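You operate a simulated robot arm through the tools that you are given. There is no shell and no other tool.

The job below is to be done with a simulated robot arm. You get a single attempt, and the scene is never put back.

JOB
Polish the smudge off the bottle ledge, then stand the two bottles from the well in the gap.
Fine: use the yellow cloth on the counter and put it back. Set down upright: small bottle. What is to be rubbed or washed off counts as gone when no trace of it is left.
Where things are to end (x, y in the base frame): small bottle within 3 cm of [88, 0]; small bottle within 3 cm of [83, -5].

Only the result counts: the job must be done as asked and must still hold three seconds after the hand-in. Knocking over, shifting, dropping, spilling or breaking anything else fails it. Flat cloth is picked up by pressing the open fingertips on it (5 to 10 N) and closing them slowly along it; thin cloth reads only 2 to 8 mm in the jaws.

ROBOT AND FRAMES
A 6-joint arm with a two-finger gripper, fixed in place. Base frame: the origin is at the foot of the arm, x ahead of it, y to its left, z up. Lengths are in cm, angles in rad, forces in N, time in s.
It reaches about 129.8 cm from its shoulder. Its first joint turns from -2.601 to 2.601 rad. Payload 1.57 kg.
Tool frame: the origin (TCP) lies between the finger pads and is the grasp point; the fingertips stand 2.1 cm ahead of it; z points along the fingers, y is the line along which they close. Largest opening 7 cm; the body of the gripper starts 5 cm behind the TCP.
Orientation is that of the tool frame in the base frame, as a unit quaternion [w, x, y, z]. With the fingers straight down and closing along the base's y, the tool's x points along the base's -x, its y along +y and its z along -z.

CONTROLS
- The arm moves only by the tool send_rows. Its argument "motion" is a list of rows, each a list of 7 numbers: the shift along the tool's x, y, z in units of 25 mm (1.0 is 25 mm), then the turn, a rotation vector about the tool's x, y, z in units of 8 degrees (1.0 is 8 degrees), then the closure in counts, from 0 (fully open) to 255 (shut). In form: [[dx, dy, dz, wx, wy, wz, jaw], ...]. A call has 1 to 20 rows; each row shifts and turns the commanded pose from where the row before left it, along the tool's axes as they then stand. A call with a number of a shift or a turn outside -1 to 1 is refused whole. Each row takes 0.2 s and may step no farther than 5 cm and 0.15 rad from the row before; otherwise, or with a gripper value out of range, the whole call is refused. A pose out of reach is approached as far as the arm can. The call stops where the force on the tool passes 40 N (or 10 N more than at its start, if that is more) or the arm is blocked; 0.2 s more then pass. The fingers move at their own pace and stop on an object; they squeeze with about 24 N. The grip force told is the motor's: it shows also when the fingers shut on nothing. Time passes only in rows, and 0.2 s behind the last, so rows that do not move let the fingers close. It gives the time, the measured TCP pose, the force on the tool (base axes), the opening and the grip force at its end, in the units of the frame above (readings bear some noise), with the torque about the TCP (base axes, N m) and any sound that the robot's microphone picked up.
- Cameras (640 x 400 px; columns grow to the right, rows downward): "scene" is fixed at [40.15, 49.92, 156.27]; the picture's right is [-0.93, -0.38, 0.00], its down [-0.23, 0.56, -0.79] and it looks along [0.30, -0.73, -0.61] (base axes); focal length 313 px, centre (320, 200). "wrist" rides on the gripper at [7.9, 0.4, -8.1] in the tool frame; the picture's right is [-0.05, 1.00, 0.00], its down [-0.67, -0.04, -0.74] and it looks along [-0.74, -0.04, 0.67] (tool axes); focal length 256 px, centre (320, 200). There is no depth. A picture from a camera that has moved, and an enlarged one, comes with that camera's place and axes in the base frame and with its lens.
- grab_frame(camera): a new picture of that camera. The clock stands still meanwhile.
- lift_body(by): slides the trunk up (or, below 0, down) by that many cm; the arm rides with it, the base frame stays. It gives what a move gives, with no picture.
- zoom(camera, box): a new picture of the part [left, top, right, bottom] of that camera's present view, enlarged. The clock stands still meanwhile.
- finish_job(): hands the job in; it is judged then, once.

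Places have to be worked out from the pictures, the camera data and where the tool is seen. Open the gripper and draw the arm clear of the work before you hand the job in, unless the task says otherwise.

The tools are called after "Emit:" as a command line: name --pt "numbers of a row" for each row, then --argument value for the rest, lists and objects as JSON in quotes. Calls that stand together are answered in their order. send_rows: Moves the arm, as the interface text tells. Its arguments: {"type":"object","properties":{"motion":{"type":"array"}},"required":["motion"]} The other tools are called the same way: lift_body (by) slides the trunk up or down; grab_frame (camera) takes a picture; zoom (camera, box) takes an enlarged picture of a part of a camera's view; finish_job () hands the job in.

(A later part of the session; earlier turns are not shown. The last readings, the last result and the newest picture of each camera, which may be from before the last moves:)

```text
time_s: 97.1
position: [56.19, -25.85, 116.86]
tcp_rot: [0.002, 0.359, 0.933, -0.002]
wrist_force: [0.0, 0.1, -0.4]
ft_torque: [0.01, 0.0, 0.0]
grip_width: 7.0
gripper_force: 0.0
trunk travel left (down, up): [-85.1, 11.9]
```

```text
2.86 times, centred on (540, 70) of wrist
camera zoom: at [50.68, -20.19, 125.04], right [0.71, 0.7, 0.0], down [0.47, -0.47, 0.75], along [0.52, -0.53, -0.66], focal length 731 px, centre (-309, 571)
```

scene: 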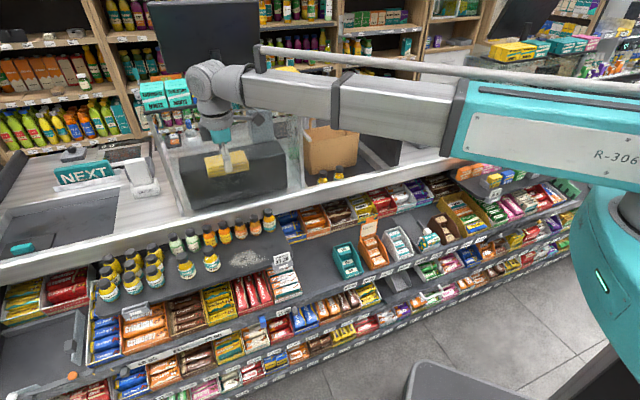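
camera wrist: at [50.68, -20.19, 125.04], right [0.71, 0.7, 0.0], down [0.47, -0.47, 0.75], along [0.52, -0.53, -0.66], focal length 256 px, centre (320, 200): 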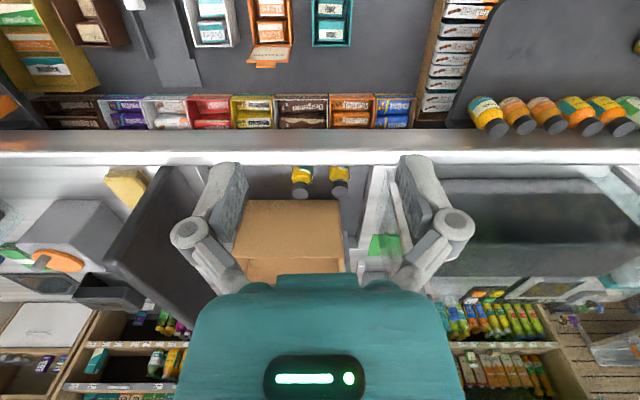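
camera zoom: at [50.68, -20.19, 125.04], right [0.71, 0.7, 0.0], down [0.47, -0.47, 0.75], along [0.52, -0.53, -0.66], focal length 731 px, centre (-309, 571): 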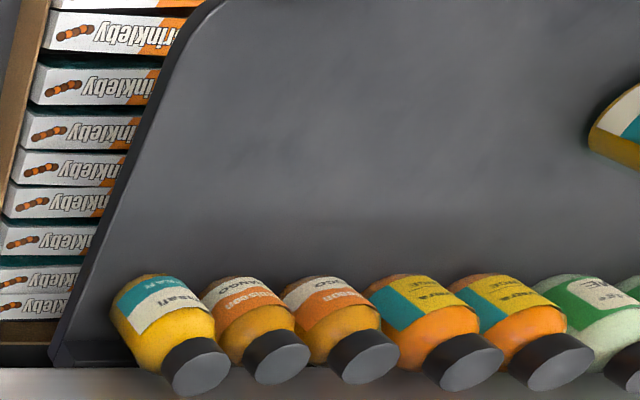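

The bottles' cap tops triangulate to A (71.8, -46.8, ~93) and B (76.4, -41.3, ~93). The bag is about 12 cm behind them and the glass pane is about 8 cm to the side. I align the fingers along the counter, partly close to 5 cm, and move above B.

Emit:
send_rows --pt "0 0 0 0 0 0.41 73" --pt "-0.916 0.129 0 0 0 0 73" --pt "-0.916 0.129 0 0 0 0 73" --pt "-0.916 0.129 0 0 0 0 73" --pt "-0.916 0.129 0 0 0 0 73" --pt "-0.916 0.129 0 0 0 0 73" --pt "-0.916 0.129 0 0 0 0 73" --pt "-0.916 0.129 0 0 0 0 73" --pt "-0.916 0.129 0 0 0 0 73" --pt "-0.916 0.129 0 0 0 0 73" --pt "-0.916 0.129 0 0 0 0 73" --pt "-0.916 0.129 0 0 0 0 73"

Emit:
grab_frame --camera "wrist"

Emit:
grab_frame --camera "scene"

```text
time_s: 99.7
position: [76.48, -41.42, 116.89]
tcp_rot: [0.002, 0.387, 0.922, -0.002]
wrist_force: [-0.1, 0.5, 0.4]
ft_torque: [0.0, 0.01, -0.01]
grip_width: 5.0
gripper_force: 0.0
trunk travel left (down, up): [-85.1, 11.9]
```

```text
taken
camera wrist: at [71.3, -35.52, 125.0], right [0.75, 0.66, 0.0], down [0.44, -0.5, 0.75], along [0.49, -0.56, -0.66], focal length 256 px, centre (320, 200)
```

wrist: 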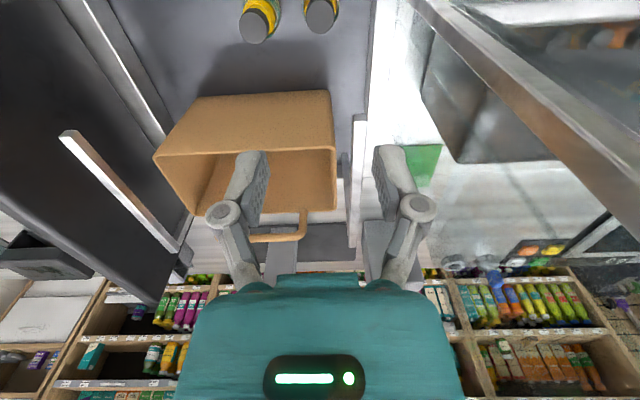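

```text
taken
```

scene: 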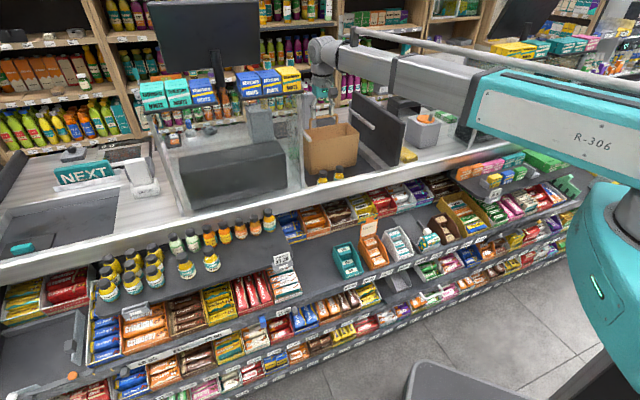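

B's cap is centred laterally between the fingers. I lower halfway and check the fore-aft alignment.

Emit:
lift_body --by -14

Emit:
grab_frame --camera "wrist"

Emit:
zoom --camera "scene" --box '[270, 80, 400, 200]'

```text
time_s: 101.4
position: [76.42, -41.36, 102.97]
tcp_rot: [0.001, 0.387, 0.922, -0.001]
wrist_force: [0.7, 0.2, -0.5]
ft_torque: [-0.01, 0.02, -0.01]
grip_width: 4.96
gripper_force: 0.0
trunk travel left (down, up): [-71.1, 25.9]
```

```text
taken
camera wrist: at [71.22, -35.47, 111.03], right [0.75, 0.66, 0.0], down [0.44, -0.5, 0.75], along [0.49, -0.56, -0.66], focal length 256 px, centre (320, 200)
```

wrist: 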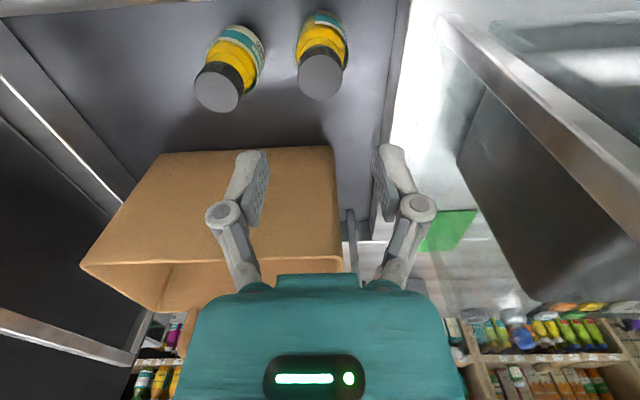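

```text
3.33 times, centred on (335, 140) of scene
camera zoom: at [40.15, 49.92, 156.27], right [-0.93, -0.38, 0.0], down [-0.23, 0.56, -0.79], along [0.3, -0.73, -0.61], focal length 1044 px, centre (270, 400)
```

zoom: 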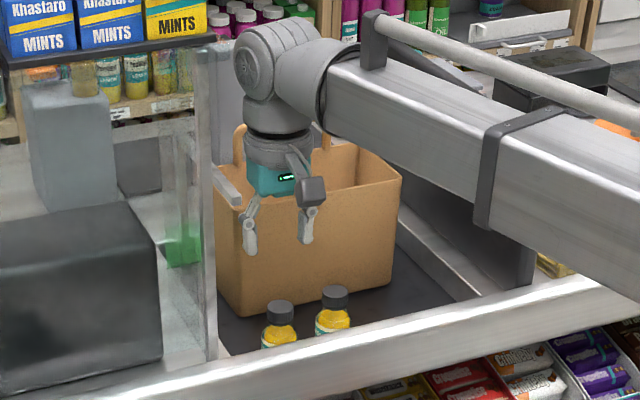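

B's cap sits about 0.6 cm toward the aisle from the tool axis, so I correct that and lower to just above the cap.

Emit:
send_rows --pt "0.24 0 0 0 0 0 73" --pt "0 0 0 0 0 0 73"

Emit:
lift_body --by -5.5

Emit:
grab_frame --camera "wrist"

Emit:
zoom --camera "scene" --box '[280, 110, 380, 200]'

```text
time_s: 102.0
position: [75.91, -40.93, 102.98]
tcp_rot: [0.001, 0.387, 0.922, -0.001]
wrist_force: [0.2, 0.1, -0.1]
ft_torque: [0.0, 0.0, 0.03]
grip_width: 5.0
gripper_force: 0.0
trunk travel left (down, up): [-71.1, 25.9]
```

```text
time_s: 103.0
position: [75.97, -41.01, 97.42]
tcp_rot: [0.002, 0.387, 0.922, -0.001]
wrist_force: [-0.7, 0.6, 0.0]
ft_torque: [-0.01, -0.02, 0.0]
grip_width: 5.0
gripper_force: 0.0
trunk travel left (down, up): [-65.6, 31.4]
```

```text
taken
camera wrist: at [70.76, -35.04, 105.53], right [0.75, 0.66, 0.0], down [0.44, -0.5, 0.75], along [0.49, -0.56, -0.66], focal length 256 px, centre (320, 200)
```

wrist: 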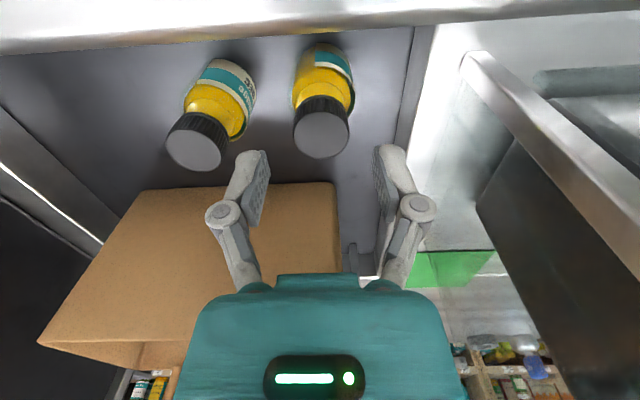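

```text
4.44 times, centred on (330, 155) of scene
camera zoom: at [40.15, 49.92, 156.27], right [-0.93, -0.38, 0.0], down [-0.23, 0.56, -0.79], along [0.3, -0.73, -0.61], focal length 1392 px, centre (276, 400)
```

zoom: 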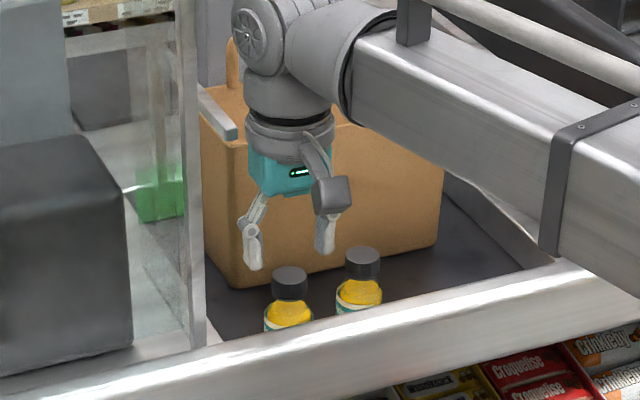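

I take closer zooms of the cap against the fingertips to settle the cap's height and fore-aft position.

Emit:
zoom --camera "scene" --box '[305, 140, 355, 190]'

Emit:
zoom --camera "wrist" --box '[220, 30, 420, 230]'

```text
8.00 times, centred on (330, 165) of scene
camera zoom: at [40.15, 49.92, 156.27], right [-0.93, -0.38, 0.0], down [-0.23, 0.56, -0.79], along [0.3, -0.73, -0.61], focal length 2506 px, centre (240, 480)
```

zoom: 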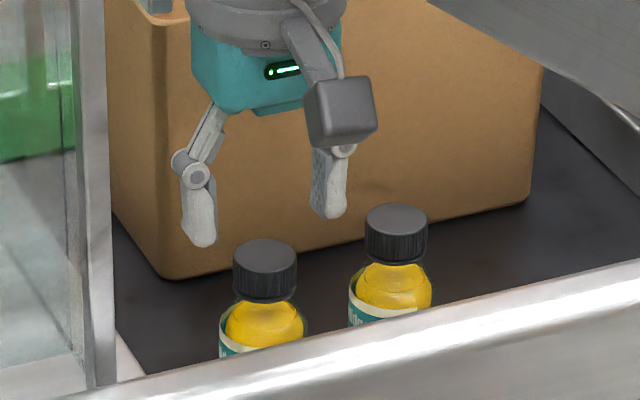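

```text
2.00 times, centred on (320, 130) of wrist
camera zoom: at [70.76, -35.04, 105.53], right [0.75, 0.66, 0.0], down [0.44, -0.5, 0.75], along [0.49, -0.56, -0.66], focal length 512 px, centre (320, 340)
```

zoom: 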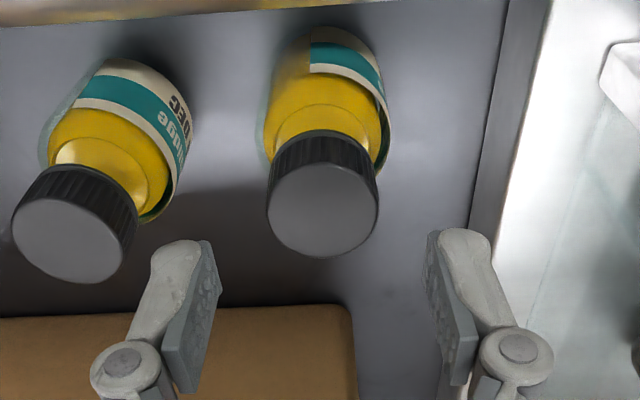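

From both views the cap is within about 0.3 cm of the tool axis, with its top near z = 94. I nudge slightly toward the aisle, lower so the pads surround the cap, and check.

Emit:
send_rows --pt "0.1 0 0 0 0 0 73" --pt "0 0 0 0 0 0 73"

Emit:
lift_body --by -3

Emit:
grab_frame --camera "wrist"

Emit:
zoom --camera "scene" --box '[305, 140, 355, 190]'

```text
time_s: 103.6
position: [75.74, -40.71, 97.63]
tcp_rot: [0.001, 0.387, 0.922, -0.001]
wrist_force: [-0.3, 0.0, 0.2]
ft_torque: [-0.01, 0.0, 0.02]
grip_width: 5.0
gripper_force: 0.0
trunk travel left (down, up): [-65.6, 31.4]
```

```text
time_s: 104.3
position: [75.88, -40.69, 94.49]
tcp_rot: [0.0, 0.386, 0.922, -0.001]
wrist_force: [0.0, -0.2, 0.1]
ft_torque: [0.0, 0.02, 0.01]
grip_width: 5.01
gripper_force: 0.1
trunk travel left (down, up): [-62.6, 34.4]
```

```text
taken
camera wrist: at [70.57, -34.85, 102.53], right [0.75, 0.66, 0.0], down [0.44, -0.5, 0.75], along [0.49, -0.56, -0.66], focal length 256 px, centre (320, 200)
```

wrist: 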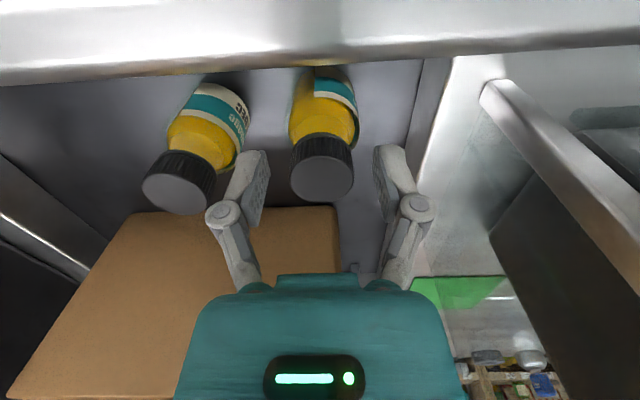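

```text
8.00 times, centred on (330, 165) of scene
camera zoom: at [40.15, 49.92, 156.27], right [-0.93, -0.38, 0.0], down [-0.23, 0.56, -0.79], along [0.3, -0.73, -0.61], focal length 2506 px, centre (240, 480)
```

zoom: 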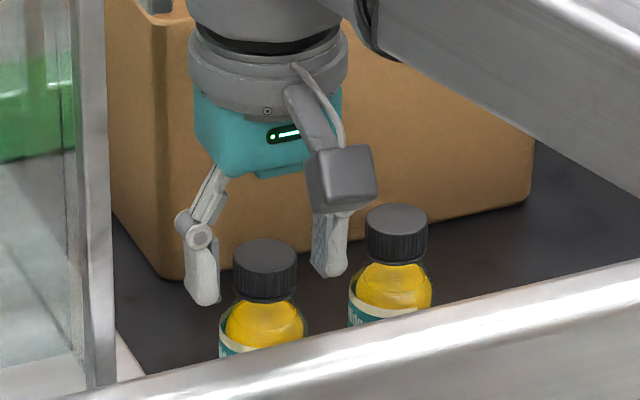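

The cap is now between the pads and aligned. I lower another 1.5 cm and close on the cap.

Emit:
lift_body --by -1.5

Emit:
send_rows --pt "0 0 0 0 0 0 90" --pt "0 0 0 0 0 0 110" --pt "0 0 0 0 0 0 130" --pt "0 0 0 0 0 0 150" --pt "0 0 0 0 0 0 170" --pt "0 0 0 0 0 0 190" --pt "0 0 0 0 0 0 190"

Emit:
grab_frame --camera "wrist"

Emit:
zoom --camera "scene" --box '[305, 140, 355, 190]'

```text
time_s: 104.9
position: [75.75, -40.9, 93.04]
tcp_rot: [0.001, 0.386, 0.923, -0.002]
wrist_force: [-0.8, -0.1, -0.3]
ft_torque: [0.02, -0.03, 0.01]
grip_width: 5.0
gripper_force: 0.0
trunk travel left (down, up): [-61.1, 35.9]
```

```text
time_s: 106.5
position: [75.78, -40.74, 92.97]
tcp_rot: [0.002, 0.386, 0.922, -0.001]
wrist_force: [1.5, -0.2, 4.8]
ft_torque: [0.0, -0.06, 0.06]
grip_width: 3.99
gripper_force: 23.8
trunk travel left (down, up): [-61.1, 35.9]
```

```text
taken
camera wrist: at [70.57, -34.84, 101.05], right [0.75, 0.66, 0.0], down [0.44, -0.5, 0.75], along [0.49, -0.56, -0.66], focal length 256 px, centre (320, 200)
```

wrist: 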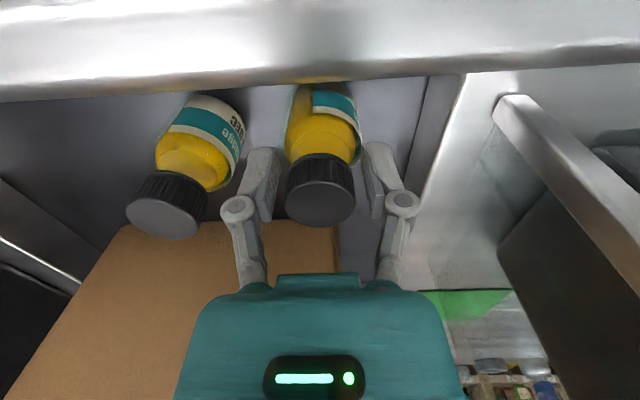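

```text
8.00 times, centred on (330, 165) of scene
camera zoom: at [40.15, 49.92, 156.27], right [-0.93, -0.38, 0.0], down [-0.23, 0.56, -0.79], along [0.3, -0.73, -0.61], focal length 2506 px, centre (240, 480)
```

zoom: 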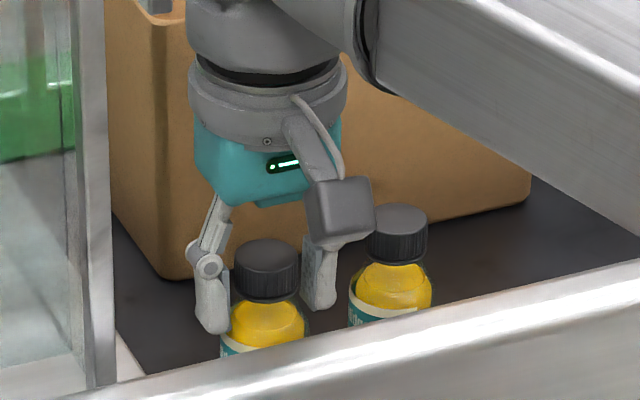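

The jaws stopped at 4.0 cm, which means the tips caught the sloping shoulder rather than the 3 cm cap. I reopen, rise 1.8 cm and close on the cap itself.

Emit:
send_rows --pt "0 0 0 0 0 0 130" --pt "0 0 0 0 0 0 100" --pt "0 0 0 0 0 0 73" --pt "0 0 0 0 0 0 73"

Emit:
lift_body --by 1.7

Emit:
send_rows --pt "0 0 0 0 0 0 90" --pt "0 0 0 0 0 0 105" --pt "0 0 0 0 0 0 120" --pt "0 0 0 0 0 0 135" --pt "0 0 0 0 0 0 150" --pt "0 0 0 0 0 0 170" --pt "0 0 0 0 0 0 190" --pt "0 0 0 0 0 0 190"

Emit:
grab_frame --camera "wrist"

Emit:
zoom --camera "scene" --box '[305, 140, 355, 190]'

```text
time_s: 107.5
position: [75.84, -40.77, 93.02]
tcp_rot: [0.001, 0.386, 0.922, -0.002]
wrist_force: [0.0, 0.9, -1.2]
ft_torque: [-0.01, -0.02, -0.02]
grip_width: 4.97
gripper_force: 0.0
trunk travel left (down, up): [-61.1, 35.9]
```

```text
time_s: 108.2
position: [75.78, -40.8, 94.69]
tcp_rot: [0.002, 0.386, 0.923, -0.001]
wrist_force: [1.0, -0.2, 0.2]
ft_torque: [-0.01, 0.0, 0.02]
grip_width: 5.02
gripper_force: 0.1
trunk travel left (down, up): [-62.8, 34.2]
```

```text
time_s: 110.0
position: [75.77, -40.8, 94.77]
tcp_rot: [0.001, 0.387, 0.922, -0.001]
wrist_force: [1.9, -0.5, 2.9]
ft_torque: [0.0, -0.01, -0.01]
grip_width: 3.38
gripper_force: 24.1
trunk travel left (down, up): [-62.8, 34.2]
```

```text
taken
camera wrist: at [70.58, -34.84, 102.74], right [0.75, 0.66, 0.0], down [0.44, -0.5, 0.75], along [0.49, -0.56, -0.66], focal length 256 px, centre (320, 200)
```

wrist: 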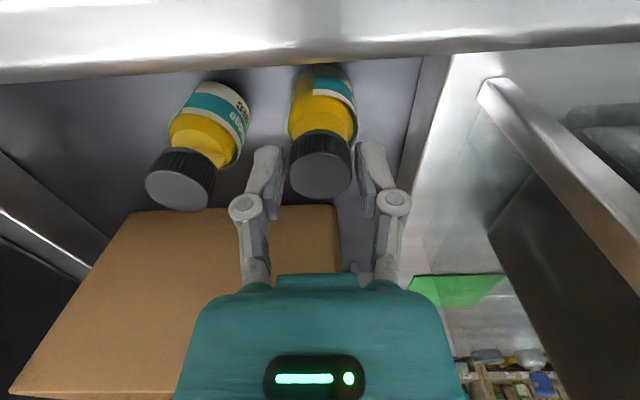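

```text
8.00 times, centred on (330, 165) of scene
camera zoom: at [40.15, 49.92, 156.27], right [-0.93, -0.38, 0.0], down [-0.23, 0.56, -0.79], along [0.3, -0.73, -0.61], focal length 2506 px, centre (240, 480)
```

zoom: 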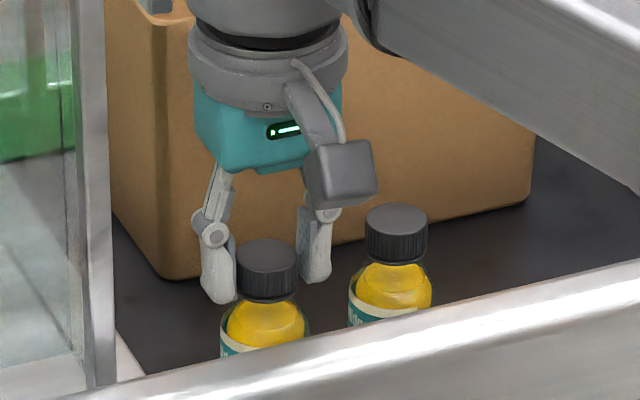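

The jaws hold at 3.38 cm with 24 N, which is consistent with the cap. I lift 1.5 cm to test the hold.

Emit:
lift_body --by 1.5

Emit:
grab_frame --camera "wrist"

Emit:
zoom --camera "scene" --box '[305, 140, 355, 190]'

```text
time_s: 110.6
position: [75.81, -40.7, 96.15]
tcp_rot: [0.001, 0.386, 0.923, -0.001]
wrist_force: [-0.3, -0.5, -1.0]
ft_torque: [-0.01, 0.02, -0.01]
grip_width: 3.39
gripper_force: 24.0
trunk travel left (down, up): [-64.3, 32.7]
```

```text
taken
camera wrist: at [70.6, -34.85, 104.22], right [0.75, 0.66, 0.0], down [0.44, -0.5, 0.75], along [0.49, -0.56, -0.66], focal length 256 px, centre (320, 200)
```

wrist: 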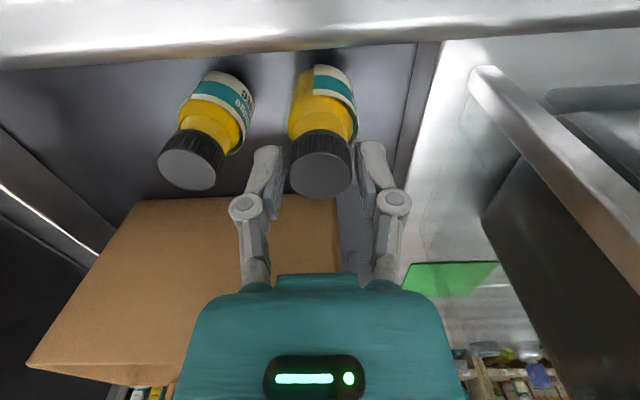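

```text
8.00 times, centred on (330, 165) of scene
camera zoom: at [40.15, 49.92, 156.27], right [-0.93, -0.38, 0.0], down [-0.23, 0.56, -0.79], along [0.3, -0.73, -0.61], focal length 2506 px, centre (240, 480)
```

zoom: 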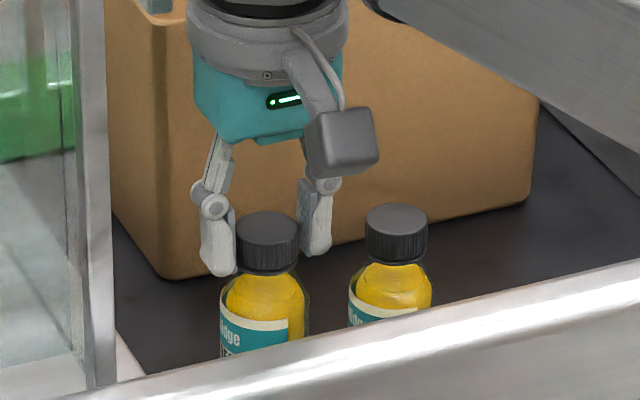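

The bottle comes up with the hand. I lift it high and bring it out over the aisle side, away from the glass pane.

Emit:
lift_body --by 16

Emit:
send_rows --pt "0.8 0 0 0 0 0 190" --pt "0.8 0 0 0 0 0 190" --pt "0.8 0 0 0 0 0 190" --pt "0.8 0 0 0 0 0 190" --pt "0.8 0 0 0 0 0 190" --pt "0.8 0 0 0 0 0 190" --pt "0.8 0 0 0 0 0 190" --pt "0.8 0 0 0 0 0 190" --pt "0.8 0 0 0 0 0 190" --pt "0.8 0 0 0 0 0 190" --pt "0.8 0 0 0 0 0 190" --pt "0.8 0 0 0 0 0 190" --pt "0.8 0 0 0 0 0 190" --pt "0.8 0 0 0 0 0 190" --pt "0.8 0 0 0 0 0 190"

```text
time_s: 112.4
position: [75.88, -40.74, 112.21]
tcp_rot: [0.001, 0.386, 0.922, -0.003]
wrist_force: [-0.7, -0.1, -0.8]
ft_torque: [0.01, 0.0, -0.03]
grip_width: 3.39
gripper_force: 24.2
trunk travel left (down, up): [-80.3, 16.7]
```

```text
time_s: 115.6
position: [54.81, -19.4, 112.31]
tcp_rot: [0.002, 0.387, 0.922, -0.003]
wrist_force: [-0.9, 0.7, -0.8]
ft_torque: [-0.04, 0.0, -0.01]
grip_width: 3.38
gripper_force: 23.7
trunk travel left (down, up): [-80.3, 16.7]
```

The bottle is still held at 3.38 cm. Next I travel along the counter to in front of the ledge gap.

Emit:
send_rows --pt "0 0.8 0 0 0 0 190" --pt "0 0.8 0 0 0 0 190" --pt "0 0.8 0 0 0 0 190" --pt "0 0.8 0 0 0 0 190" --pt "0 0.8 0 0 0 0 190" --pt "0 0.8 0 0 0 0 190" --pt "0 0.8 0 0 0 0 190" --pt "0 0.8 0 0 0 0 190" --pt "0 0.8 0 0 0 0 190" --pt "0 0.8 0 0 0 0 190" --pt "0 0.8 0 0 0 0 190" --pt "0 0.8 0 0 0 0 190" --pt "0 0.8 0 0 0 0 190" --pt "0 0.8 0 0 0 0 190" --pt "0 0.8 0 0 0 0 190" --pt "0 0.8 0 0 0 0 190" --pt "0 0.8 0 0 0 0 190" --pt "0 0.8 0 0 0 0 190"

Emit:
grab_frame --camera "wrist"

Emit:
grab_frame --camera "scene"

```text
time_s: 119.4
position: [80.52, 5.85, 112.22]
tcp_rot: [0.001, 0.388, 0.922, -0.001]
wrist_force: [0.6, -1.0, -0.6]
ft_torque: [-0.01, 0.0, 0.03]
grip_width: 3.37
gripper_force: 23.8
trunk travel left (down, up): [-80.3, 16.7]
```

```text
taken
camera wrist: at [75.26, 11.78, 120.21], right [0.75, 0.66, 0.0], down [0.44, -0.5, 0.75], along [0.49, -0.56, -0.66], focal length 256 px, centre (320, 200)
```

wrist: 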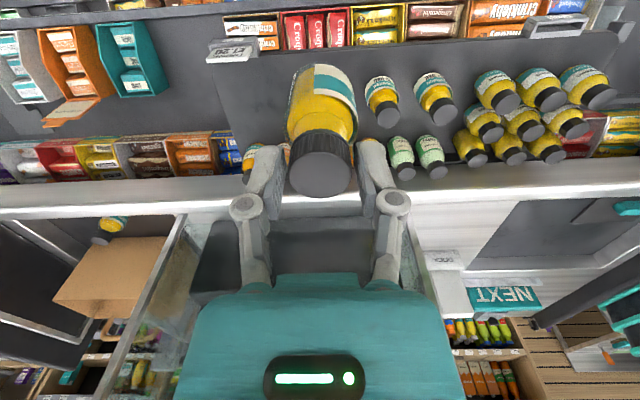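

```text
taken
```

scene: 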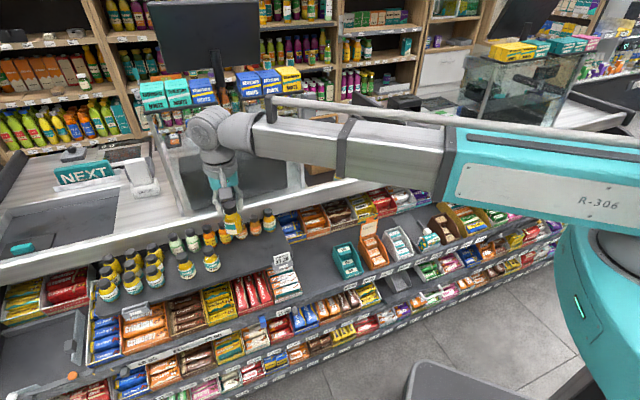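

I move over the first slot, (88, 0).

Emit:
send_rows --pt "-0.754 0.1 0 0 0 0 190" --pt "-0.754 0.1 0 0 0 0 190" --pt "-0.754 0.1 0 0 0 0 190" --pt "-0.754 0.1 0 0 0 0 190" --pt "-0.754 0.1 0 0 0 0 190"

Emit:
lift_body --by -10

Emit:
grab_frame --camera "wrist"

Emit:
zoom --camera "scene" --box '[170, 180, 300, 290]'

```text
time_s: 120.6
position: [88.15, -0.01, 112.17]
tcp_rot: [0.001, 0.388, 0.922, -0.002]
wrist_force: [-0.3, -0.5, -0.8]
ft_torque: [0.01, -0.01, -0.01]
grip_width: 3.38
gripper_force: 24.0
trunk travel left (down, up): [-80.3, 16.7]
```

```text
time_s: 122.0
position: [87.95, 0.13, 102.13]
tcp_rot: [0.002, 0.387, 0.922, -0.001]
wrist_force: [0.8, 0.0, -0.9]
ft_torque: [0.0, -0.02, 0.02]
grip_width: 3.36
gripper_force: 23.5
trunk travel left (down, up): [-70.3, 26.7]
```

```text
taken
camera wrist: at [82.79, 5.96, 110.23], right [0.75, 0.66, 0.0], down [0.44, -0.5, 0.75], along [0.49, -0.56, -0.66], focal length 256 px, centre (320, 200)
```

wrist: 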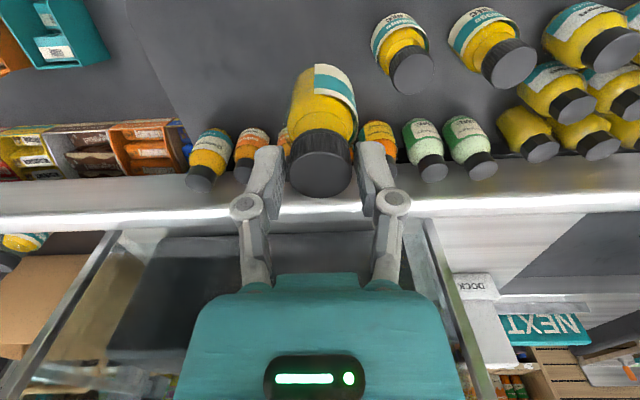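

```text
3.64 times, centred on (235, 235) of scene
camera zoom: at [40.15, 49.92, 156.27], right [-0.93, -0.38, 0.0], down [-0.23, 0.56, -0.79], along [0.3, -0.73, -0.61], focal length 1139 px, centre (629, 73)
```

zoom: 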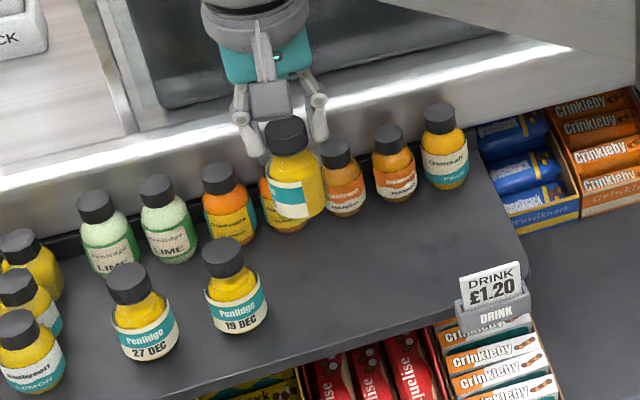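

The bottle hangs upright over the slot with clear space around it. I lower it in stages.

Emit:
lift_body --by -7

Emit:
zoom --camera "scene" --box '[190, 200, 290, 290]'

Emit:
grab_frame --camera "wrist"

```text
time_s: 123.0
position: [88.0, 0.13, 95.1]
tcp_rot: [0.0, 0.387, 0.922, -0.001]
wrist_force: [0.4, 0.3, -1.1]
ft_torque: [0.01, -0.02, 0.0]
grip_width: 3.34
gripper_force: 23.6
trunk travel left (down, up): [-63.3, 33.7]
```

```text
4.44 times, centred on (240, 245) of scene
camera zoom: at [40.15, 49.92, 156.27], right [-0.93, -0.38, 0.0], down [-0.23, 0.56, -0.79], along [0.3, -0.73, -0.61], focal length 1392 px, centre (676, 0)
```

zoom: 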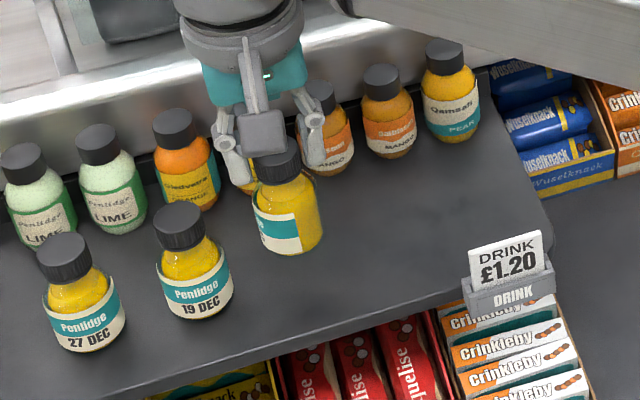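

```text
taken
camera wrist: at [82.79, 5.96, 103.22], right [0.75, 0.66, 0.0], down [0.44, -0.5, 0.75], along [0.49, -0.56, -0.66], focal length 256 px, centre (320, 200)
```

wrist: 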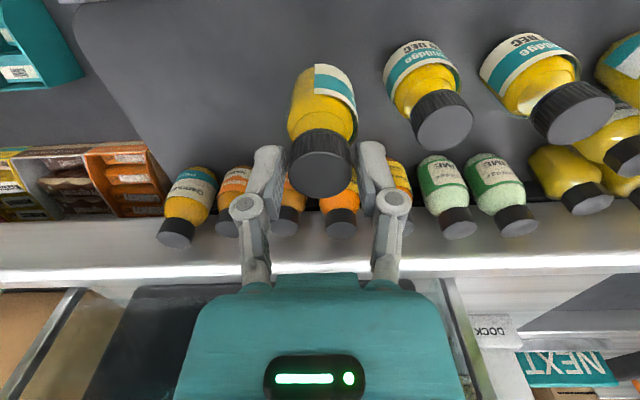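

The base is about 3 cm above the ledge, so I lower further and then feel for contact.

Emit:
lift_body --by -2.2

Emit:
lift_body --by -0.3

Emit:
zoom --camera "scene" --box '[190, 200, 290, 290]'

```text
time_s: 123.7
position: [88.03, 0.02, 92.87]
tcp_rot: [0.001, 0.387, 0.922, -0.001]
wrist_force: [-0.2, 0.5, -1.4]
ft_torque: [0.01, 0.01, 0.0]
grip_width: 3.35
gripper_force: 24.4
trunk travel left (down, up): [-61.1, 35.9]
```

```text
time_s: 124.2
position: [87.9, 0.02, 92.64]
tcp_rot: [0.001, 0.387, 0.922, -0.001]
wrist_force: [-0.1, 0.0, -0.4]
ft_torque: [0.0, 0.0, 0.0]
grip_width: 3.35
gripper_force: 24.1
trunk travel left (down, up): [-60.8, 36.2]
```

```text
4.44 times, centred on (240, 245) of scene
camera zoom: at [40.15, 49.92, 156.27], right [-0.93, -0.38, 0.0], down [-0.23, 0.56, -0.79], along [0.3, -0.73, -0.61], focal length 1392 px, centre (676, 0)
```

zoom: 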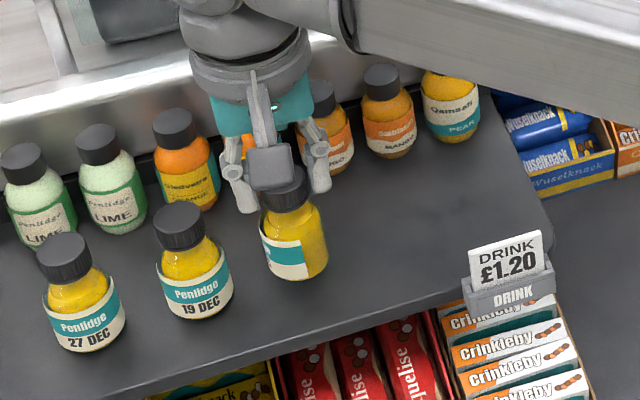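

Emit:
lift_body --by -0.3

Emit:
lift_body --by -0.2

```text
time_s: 124.8
position: [88.02, 0.02, 92.47]
tcp_rot: [0.002, 0.386, 0.922, -0.002]
wrist_force: [0.3, 0.7, -1.3]
ft_torque: [-0.01, -0.01, -0.02]
grip_width: 3.35
gripper_force: 23.7
trunk travel left (down, up): [-60.5, 36.5]
```

```text
time_s: 125.3
position: [87.99, 0.09, 92.22]
tcp_rot: [0.001, 0.386, 0.922, -0.001]
wrist_force: [0.2, -0.8, -0.7]
ft_torque: [-0.01, 0.0, 0.02]
grip_width: 3.37
gripper_force: 23.5
trunk travel left (down, up): [-60.3, 36.7]
```

There's still only the bottle's weight on the tool, so I continue in small steps.

Emit:
lift_body --by -0.2

Emit:
lift_body --by -0.2

```text
time_s: 125.8
position: [88.06, 0.13, 91.92]
tcp_rot: [0.002, 0.387, 0.922, -0.001]
wrist_force: [-0.1, -0.4, -1.2]
ft_torque: [-0.02, 0.02, 0.0]
grip_width: 3.36
gripper_force: 24.4
trunk travel left (down, up): [-60.1, 36.9]
```

```text
time_s: 126.3
position: [88.01, -0.02, 91.78]
tcp_rot: [0.001, 0.387, 0.922, -0.002]
wrist_force: [0.1, -0.6, -1.0]
ft_torque: [-0.01, -0.01, 0.0]
grip_width: 3.33
gripper_force: 23.9
trunk travel left (down, up): [-59.9, 37.1]
```

Emit:
zoom --camera "scene" --box '[215, 220, 275, 270]'

Emit:
lift_body --by -0.2

```text
8.00 times, centred on (245, 245) of scene
camera zoom: at [40.15, 49.92, 156.27], right [-0.93, -0.38, 0.0], down [-0.23, 0.56, -0.79], along [0.3, -0.73, -0.61], focal length 2506 px, centre (920, -160)
```

zoom: 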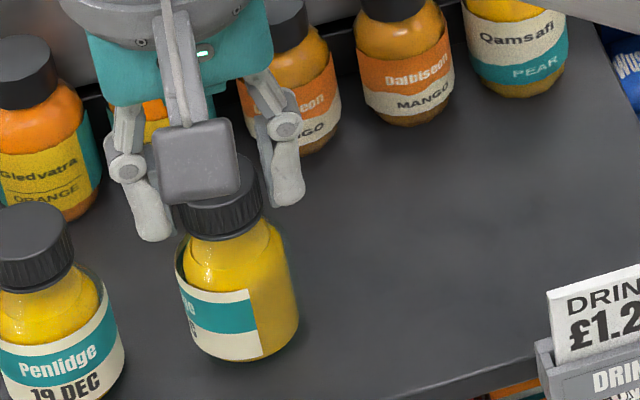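

```text
time_s: 126.8
position: [87.97, -0.07, 91.55]
tcp_rot: [0.002, 0.387, 0.922, -0.001]
wrist_force: [1.0, -0.5, 3.9]
ft_torque: [0.02, -0.1, 0.06]
grip_width: 3.34
gripper_force: 24.0
trunk travel left (down, up): [-59.7, 37.3]
```

There's contact at 91.55 with about 4 N. I open the fingers gradually to release the bottle.

Emit:
send_rows --pt "0 0 0 0 0 0 130" --pt "0 0 0 0 0 0 124" --pt "0 0 0 0 0 0 116" --pt "0 0 0 0 0 0 106" --pt "0 0 0 0 0 0 94" --pt "0 0 0 0 0 0 80" --pt "0 0 0 0 0 0 73" --pt "0 0 0 0 0 0 73"

Emit:
zoom --camera "scene" --box '[215, 220, 275, 270]'

Emit:
grab_frame --camera "wrist"

```text
time_s: 128.7
position: [87.97, 0.02, 91.67]
tcp_rot: [0.002, 0.387, 0.922, -0.002]
wrist_force: [0.3, 0.5, -0.3]
ft_torque: [0.01, -0.03, 0.04]
grip_width: 4.97
gripper_force: 0.0
trunk travel left (down, up): [-59.7, 37.3]
```

```text
8.00 times, centred on (245, 245) of scene
camera zoom: at [40.15, 49.92, 156.27], right [-0.93, -0.38, 0.0], down [-0.23, 0.56, -0.79], along [0.3, -0.73, -0.61], focal length 2506 px, centre (920, -160)
```

zoom: 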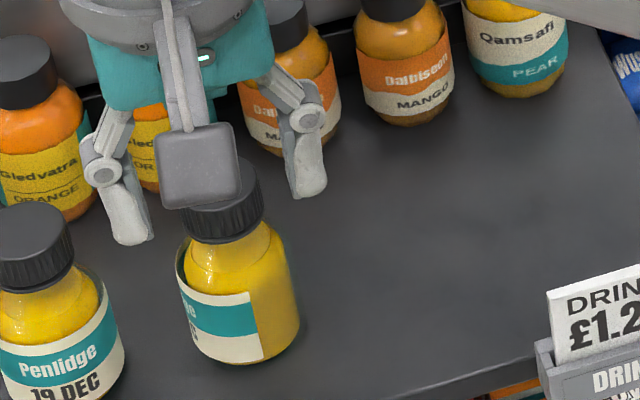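

```text
taken
camera wrist: at [82.78, 5.96, 99.62], right [0.75, 0.66, 0.0], down [0.44, -0.5, 0.75], along [0.49, -0.56, -0.66], focal length 256 px, centre (320, 200)
```

wrist: 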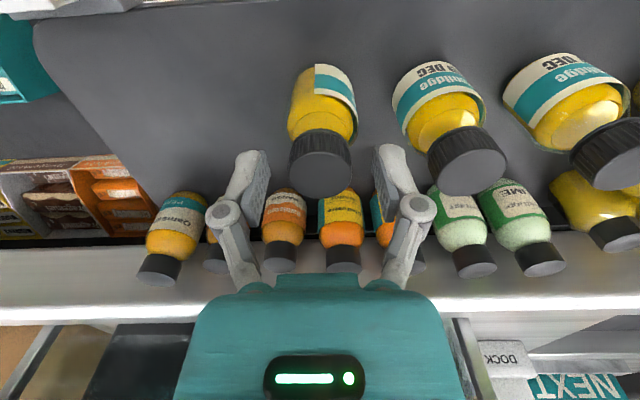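

The bottle is free and standing. I rise straight up, clear of all caps, and confirm it stays upright.

Emit:
lift_body --by 20

Emit:
zoom --camera "scene" --box '[190, 200, 290, 290]'

```text
time_s: 130.8
position: [88.01, 0.02, 111.55]
tcp_rot: [0.002, 0.386, 0.922, -0.001]
wrist_force: [0.0, -1.3, -0.3]
ft_torque: [0.03, -0.04, 0.0]
grip_width: 4.99
gripper_force: 0.0
trunk travel left (down, up): [-79.7, 17.3]
```

```text
4.44 times, centred on (240, 245) of scene
camera zoom: at [40.15, 49.92, 156.27], right [-0.93, -0.38, 0.0], down [-0.23, 0.56, -0.79], along [0.3, -0.73, -0.61], focal length 1392 px, centre (676, 0)
```

zoom: 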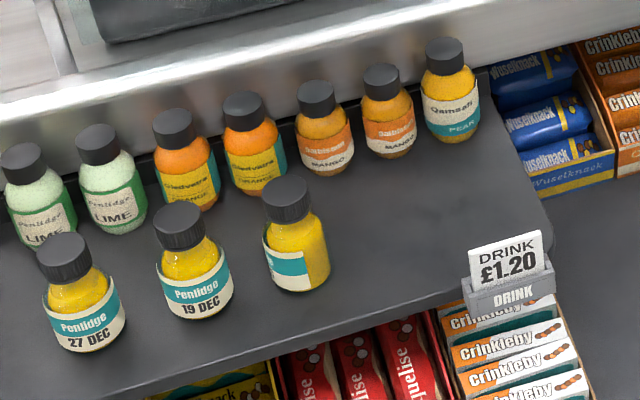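

The first bottle stands in its slot. I go back around via the aisle side to the second bottle, whose cap I estimate at (71.45, -45.95).

Emit:
send_rows --pt "0.96 0 0 0 0 0 73" --pt "0.96 0 0 0 0 0 73" --pt "0.96 0 0 0 0 0 73" --pt "0.96 0 0 0 0 0 73"

Emit:
send_rows --pt "0 -0.878 0 0 0 0 73" --pt "0 -0.878 0 0 0 0 73" --pt "0 -0.878 0 0 0 0 73" --pt "0 -0.878 0 0 0 0 73" --pt "0 -0.878 0 0 0 0 73" --pt "0 -0.878 0 0 0 0 73" --pt "0 -0.878 0 0 0 0 73" --pt "0 -0.878 0 0 0 0 73" --pt "0 -0.878 0 0 0 0 73" --pt "0 -0.878 0 0 0 0 73" --pt "0 -0.878 0 0 0 0 73" --pt "0 -0.878 0 0 0 0 73" --pt "0 -0.878 0 0 0 0 73" --pt "0 -0.878 0 0 0 0 73" --pt "0 -0.878 0 0 0 0 73" --pt "0 -0.878 0 0 0 0 73" --pt "0 -0.878 0 0 0 0 73" --pt "0 -0.878 0 0 0 0 73" --pt "0 -0.878 0 0 0 0 73" --pt "0 -0.878 0 0 0 0 73"

Emit:
send_rows --pt "-0.82 0 0 0 0 0 73" --pt "-0.82 0 0 0 0 0 73" --pt "-0.82 0 0 0 0 0 73" --pt "-0.82 0 0 0 0 0 73" --pt "-0.82 0 0 0 0 0 73" --pt "-0.82 0 0 0 0 0 73" --pt "-0.82 0 0 0 0 0 73" --pt "-0.82 0 0 0 0 0 73" --pt "-0.82 0 0 0 0 0 73" --pt "-0.82 0 0 0 0 0 73" --pt "-0.82 0 0 0 0 0 73" --pt "-0.82 0 0 0 0 0 73" --pt "-0.82 0 0 0 0 0 73" --pt "-0.82 0 0 0 0 0 73" --pt "-0.82 0 0 0 0 0 73"

Emit:
grab_frame --camera "wrist"

```text
time_s: 131.8
position: [81.12, 6.75, 111.58]
tcp_rot: [0.002, 0.388, 0.922, -0.002]
wrist_force: [0.0, -0.2, 0.5]
ft_torque: [-0.01, -0.04, -0.01]
grip_width: 5.02
gripper_force: 0.1
trunk travel left (down, up): [-79.7, 17.3]
```

```text
time_s: 136.0
position: [50.01, -23.75, 111.62]
tcp_rot: [0.001, 0.386, 0.922, -0.001]
wrist_force: [0.4, 0.2, 0.0]
ft_torque: [0.02, -0.01, 0.0]
grip_width: 4.99
gripper_force: 0.0
trunk travel left (down, up): [-79.7, 17.3]
```

```text
time_s: 139.2
position: [71.67, -45.85, 111.54]
tcp_rot: [0.002, 0.387, 0.922, -0.002]
wrist_force: [-0.3, 0.6, -0.6]
ft_torque: [-0.01, 0.0, 0.0]
grip_width: 4.98
gripper_force: 0.1
trunk travel left (down, up): [-79.7, 17.3]
```

```text
taken
camera wrist: at [66.44, -39.91, 119.61], right [0.75, 0.66, 0.0], down [0.44, -0.5, 0.75], along [0.49, -0.56, -0.66], focal length 256 px, centre (320, 200)
```

wrist: 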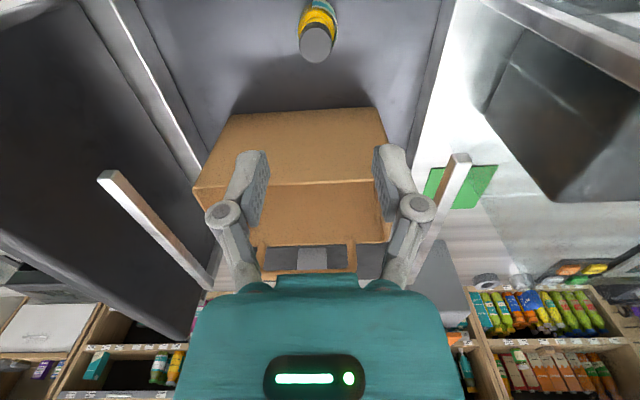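

The second cap is slightly off the axis (about +0.4 cm toward the aisle, -0.4 cm sideways). I correct that, lower to z ≈ 98 and recheck.

Emit:
send_rows --pt "0.12 -0.16 0 0 0 0 73" --pt "0 0 0 0 0 0 73"

Emit:
lift_body --by -13.5

Emit:
zoom --camera "wrist" --box '[220, 30, 420, 230]'

Emit:
zoom --camera "scene" --box '[305, 130, 365, 190]'

```text
time_s: 139.8
position: [71.07, -45.82, 111.68]
tcp_rot: [0.001, 0.387, 0.922, 0.0]
wrist_force: [0.6, -0.6, 0.0]
ft_torque: [0.04, 0.01, -0.02]
grip_width: 5.01
gripper_force: 0.0
trunk travel left (down, up): [-79.7, 17.3]
```

```text
time_s: 141.4
position: [71.03, -45.92, 98.14]
tcp_rot: [0.001, 0.387, 0.922, -0.002]
wrist_force: [-0.8, 0.1, -0.3]
ft_torque: [-0.04, 0.01, 0.04]
grip_width: 5.01
gripper_force: 0.1
trunk travel left (down, up): [-66.2, 30.8]
```

```text
2.00 times, centred on (320, 130) of wrist
camera zoom: at [65.9, -39.93, 106.14], right [0.75, 0.66, 0.0], down [0.44, -0.5, 0.75], along [0.49, -0.56, -0.66], focal length 512 px, centre (320, 340)
```

zoom: 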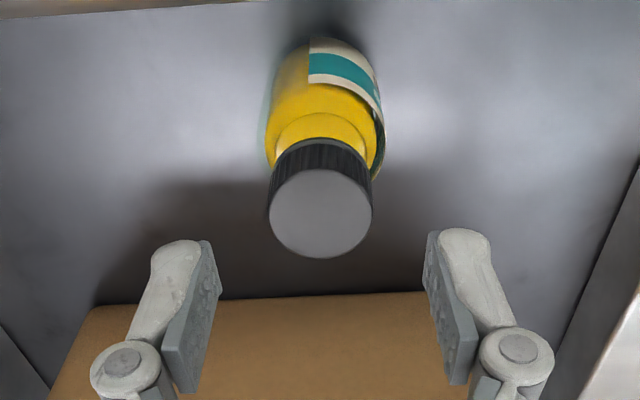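

```text
6.67 times, centred on (335, 160) of scene
camera zoom: at [40.15, 49.92, 156.27], right [-0.93, -0.38, 0.0], down [-0.23, 0.56, -0.79], along [0.3, -0.73, -0.61], focal length 2088 px, centre (220, 467)
```

zoom: 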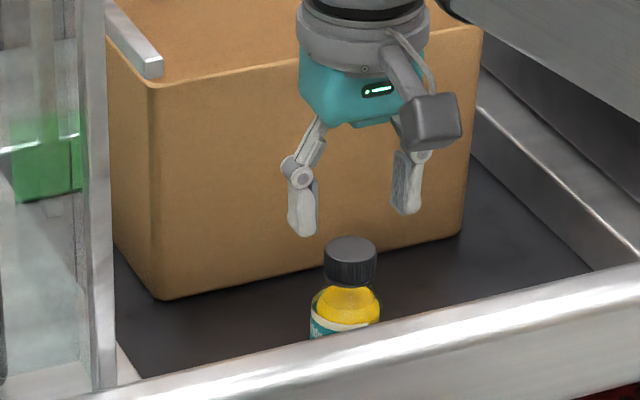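

The second cap is now centred laterally, with fore-aft within about 0.2 cm. I lower to the same height as the first grasp (94.7) and close.

Emit:
lift_body --by -3.4

Emit:
send_rows --pt "0 0 0 0 0 0 90" --pt "0 0 0 0 0 0 105" --pt "0 0 0 0 0 0 120" --pt "0 0 0 0 0 0 135" --pt "0 0 0 0 0 0 150" --pt "0 0 0 0 0 0 170" --pt "0 0 0 0 0 0 190" --pt "0 0 0 0 0 0 190"

Emit:
grab_frame --camera "wrist"

Emit:
zoom --camera "scene" --box '[305, 130, 365, 190]'

```text
time_s: 142.2
position: [71.17, -45.75, 94.7]
tcp_rot: [0.001, 0.387, 0.922, -0.001]
wrist_force: [-0.2, -0.8, -0.6]
ft_torque: [-0.02, 0.03, -0.02]
grip_width: 4.99
gripper_force: 0.0
trunk travel left (down, up): [-62.8, 34.2]
```

```text
time_s: 144.0
position: [71.17, -45.88, 94.56]
tcp_rot: [0.001, 0.387, 0.922, -0.002]
wrist_force: [-0.3, -0.4, 1.9]
ft_torque: [-0.04, -0.01, 0.01]
grip_width: 3.4
gripper_force: 24.4
trunk travel left (down, up): [-62.8, 34.2]
```

```text
taken
camera wrist: at [65.9, -39.93, 102.74], right [0.75, 0.66, 0.0], down [0.44, -0.5, 0.75], along [0.49, -0.56, -0.66], focal length 256 px, centre (320, 200)
```

wrist: 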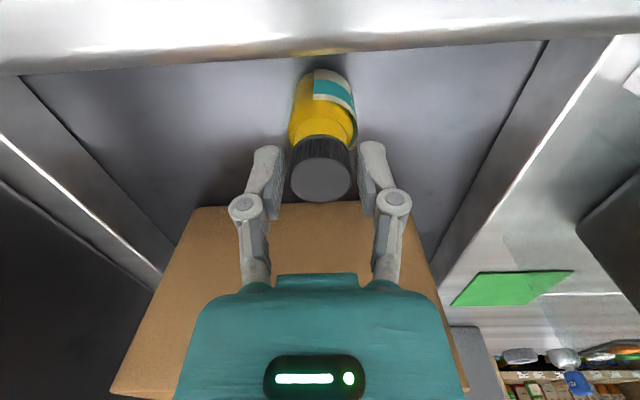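

```text
6.67 times, centred on (335, 160) of scene
camera zoom: at [40.15, 49.92, 156.27], right [-0.93, -0.38, 0.0], down [-0.23, 0.56, -0.79], along [0.3, -0.73, -0.61], focal length 2088 px, centre (220, 467)
```

zoom: 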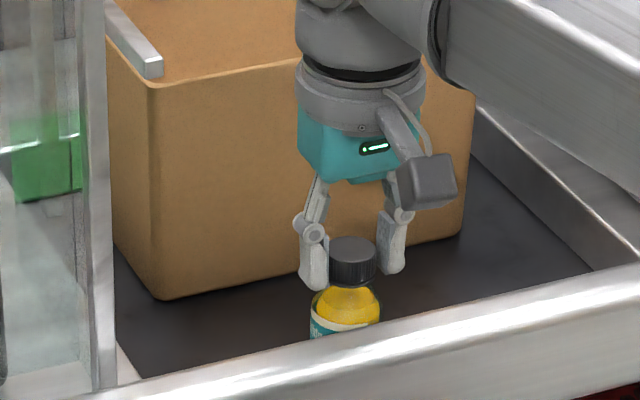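

The grip reads 3.40 cm with 24 N, the same as for the first bottle. I lift it a little to confirm, then raise it for travel.

Emit:
lift_body --by 1.5

Emit:
zoom --camera "scene" --box '[305, 130, 365, 190]'

```text
time_s: 144.7
position: [71.19, -45.91, 96.09]
tcp_rot: [0.001, 0.386, 0.922, -0.001]
wrist_force: [-0.3, 0.4, 0.0]
ft_torque: [0.0, 0.0, -0.01]
grip_width: 3.38
gripper_force: 24.4
trunk travel left (down, up): [-64.3, 32.7]
```

```text
6.67 times, centred on (335, 160) of scene
camera zoom: at [40.15, 49.92, 156.27], right [-0.93, -0.38, 0.0], down [-0.23, 0.56, -0.79], along [0.3, -0.73, -0.61], focal length 2088 px, centre (220, 467)
```

zoom: 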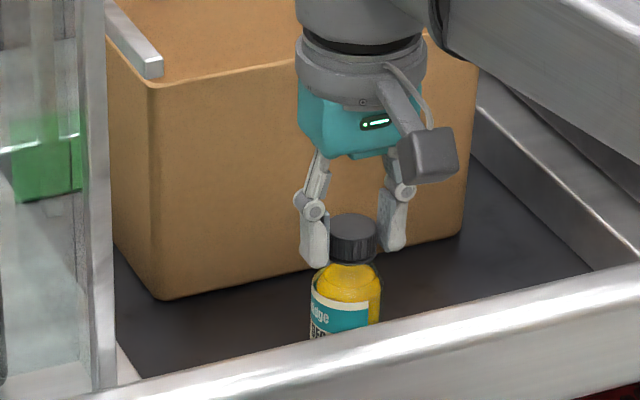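

The second bottle is held. I raise it and carry it around the same aisle-side path.

Emit:
lift_body --by 16

Emit:
send_rows --pt "0.82 0 0 0 0 0 190" --pt "0.82 0 0 0 0 0 190" --pt "0.82 0 0 0 0 0 190" --pt "0.82 0 0 0 0 0 190" --pt "0.82 0 0 0 0 0 190" --pt "0.82 0 0 0 0 0 190" --pt "0.82 0 0 0 0 0 190" --pt "0.82 0 0 0 0 0 190" --pt "0.82 0 0 0 0 0 190" --pt "0.82 0 0 0 0 0 190" --pt "0.82 0 0 0 0 0 190" --pt "0.82 0 0 0 0 0 190" --pt "0.82 0 0 0 0 0 190" --pt "0.82 0 0 0 0 0 190" --pt "0.82 0 0 0 0 0 190"

Emit:
send_rows --pt "0 0.824 0 0 0 0 190" --pt "0 0.824 0 0 0 0 190" --pt "0 0.824 0 0 0 0 190" --pt "0 0.824 0 0 0 0 190" --pt "0 0.824 0 0 0 0 190" --pt "0 0.824 0 0 0 0 190" --pt "0 0.824 0 0 0 0 190" --pt "0 0.824 0 0 0 0 190" --pt "0 0.824 0 0 0 0 190" --pt "0 0.824 0 0 0 0 190" --pt "0 0.824 0 0 0 0 190" --pt "0 0.824 0 0 0 0 190" --pt "0 0.824 0 0 0 0 190" --pt "0 0.824 0 0 0 0 190" --pt "0 0.824 0 0 0 0 190" --pt "0 0.824 0 0 0 0 190" --pt "0 0.824 0 0 0 0 190" --pt "0 0.824 0 0 0 0 190"

Emit:
grab_frame --camera "wrist"

```text
time_s: 146.5
position: [71.17, -45.91, 112.2]
tcp_rot: [0.002, 0.386, 0.922, -0.002]
wrist_force: [-0.9, -0.2, -1.6]
ft_torque: [0.01, -0.03, 0.0]
grip_width: 3.39
gripper_force: 24.2
trunk travel left (down, up): [-80.3, 16.7]
```

```text
time_s: 149.7
position: [49.58, -23.74, 112.19]
tcp_rot: [0.001, 0.386, 0.922, -0.001]
wrist_force: [0.4, -0.2, -0.3]
ft_torque: [-0.02, 0.02, 0.03]
grip_width: 3.37
gripper_force: 23.9
trunk travel left (down, up): [-80.3, 16.7]
```

```text
time_s: 153.5
position: [76.07, 2.08, 112.23]
tcp_rot: [0.001, 0.388, 0.922, -0.002]
wrist_force: [-0.2, -0.3, -0.7]
ft_torque: [-0.01, 0.04, 0.02]
grip_width: 3.37
gripper_force: 23.8
trunk travel left (down, up): [-80.3, 16.7]
```

```text
taken
camera wrist: at [70.86, 8.04, 120.21], right [0.75, 0.66, 0.0], down [0.44, -0.5, 0.75], along [0.49, -0.56, -0.66], focal length 256 px, centre (320, 200)
```

wrist: 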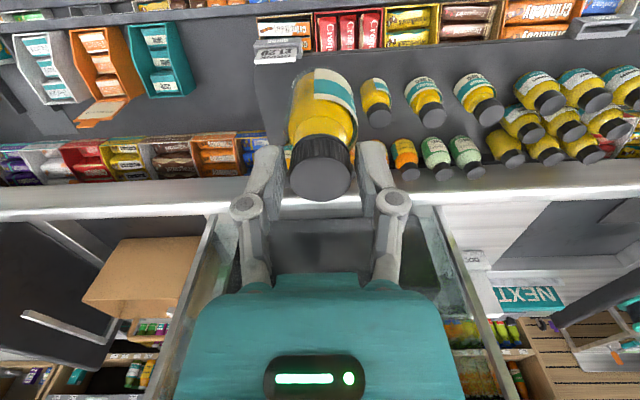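

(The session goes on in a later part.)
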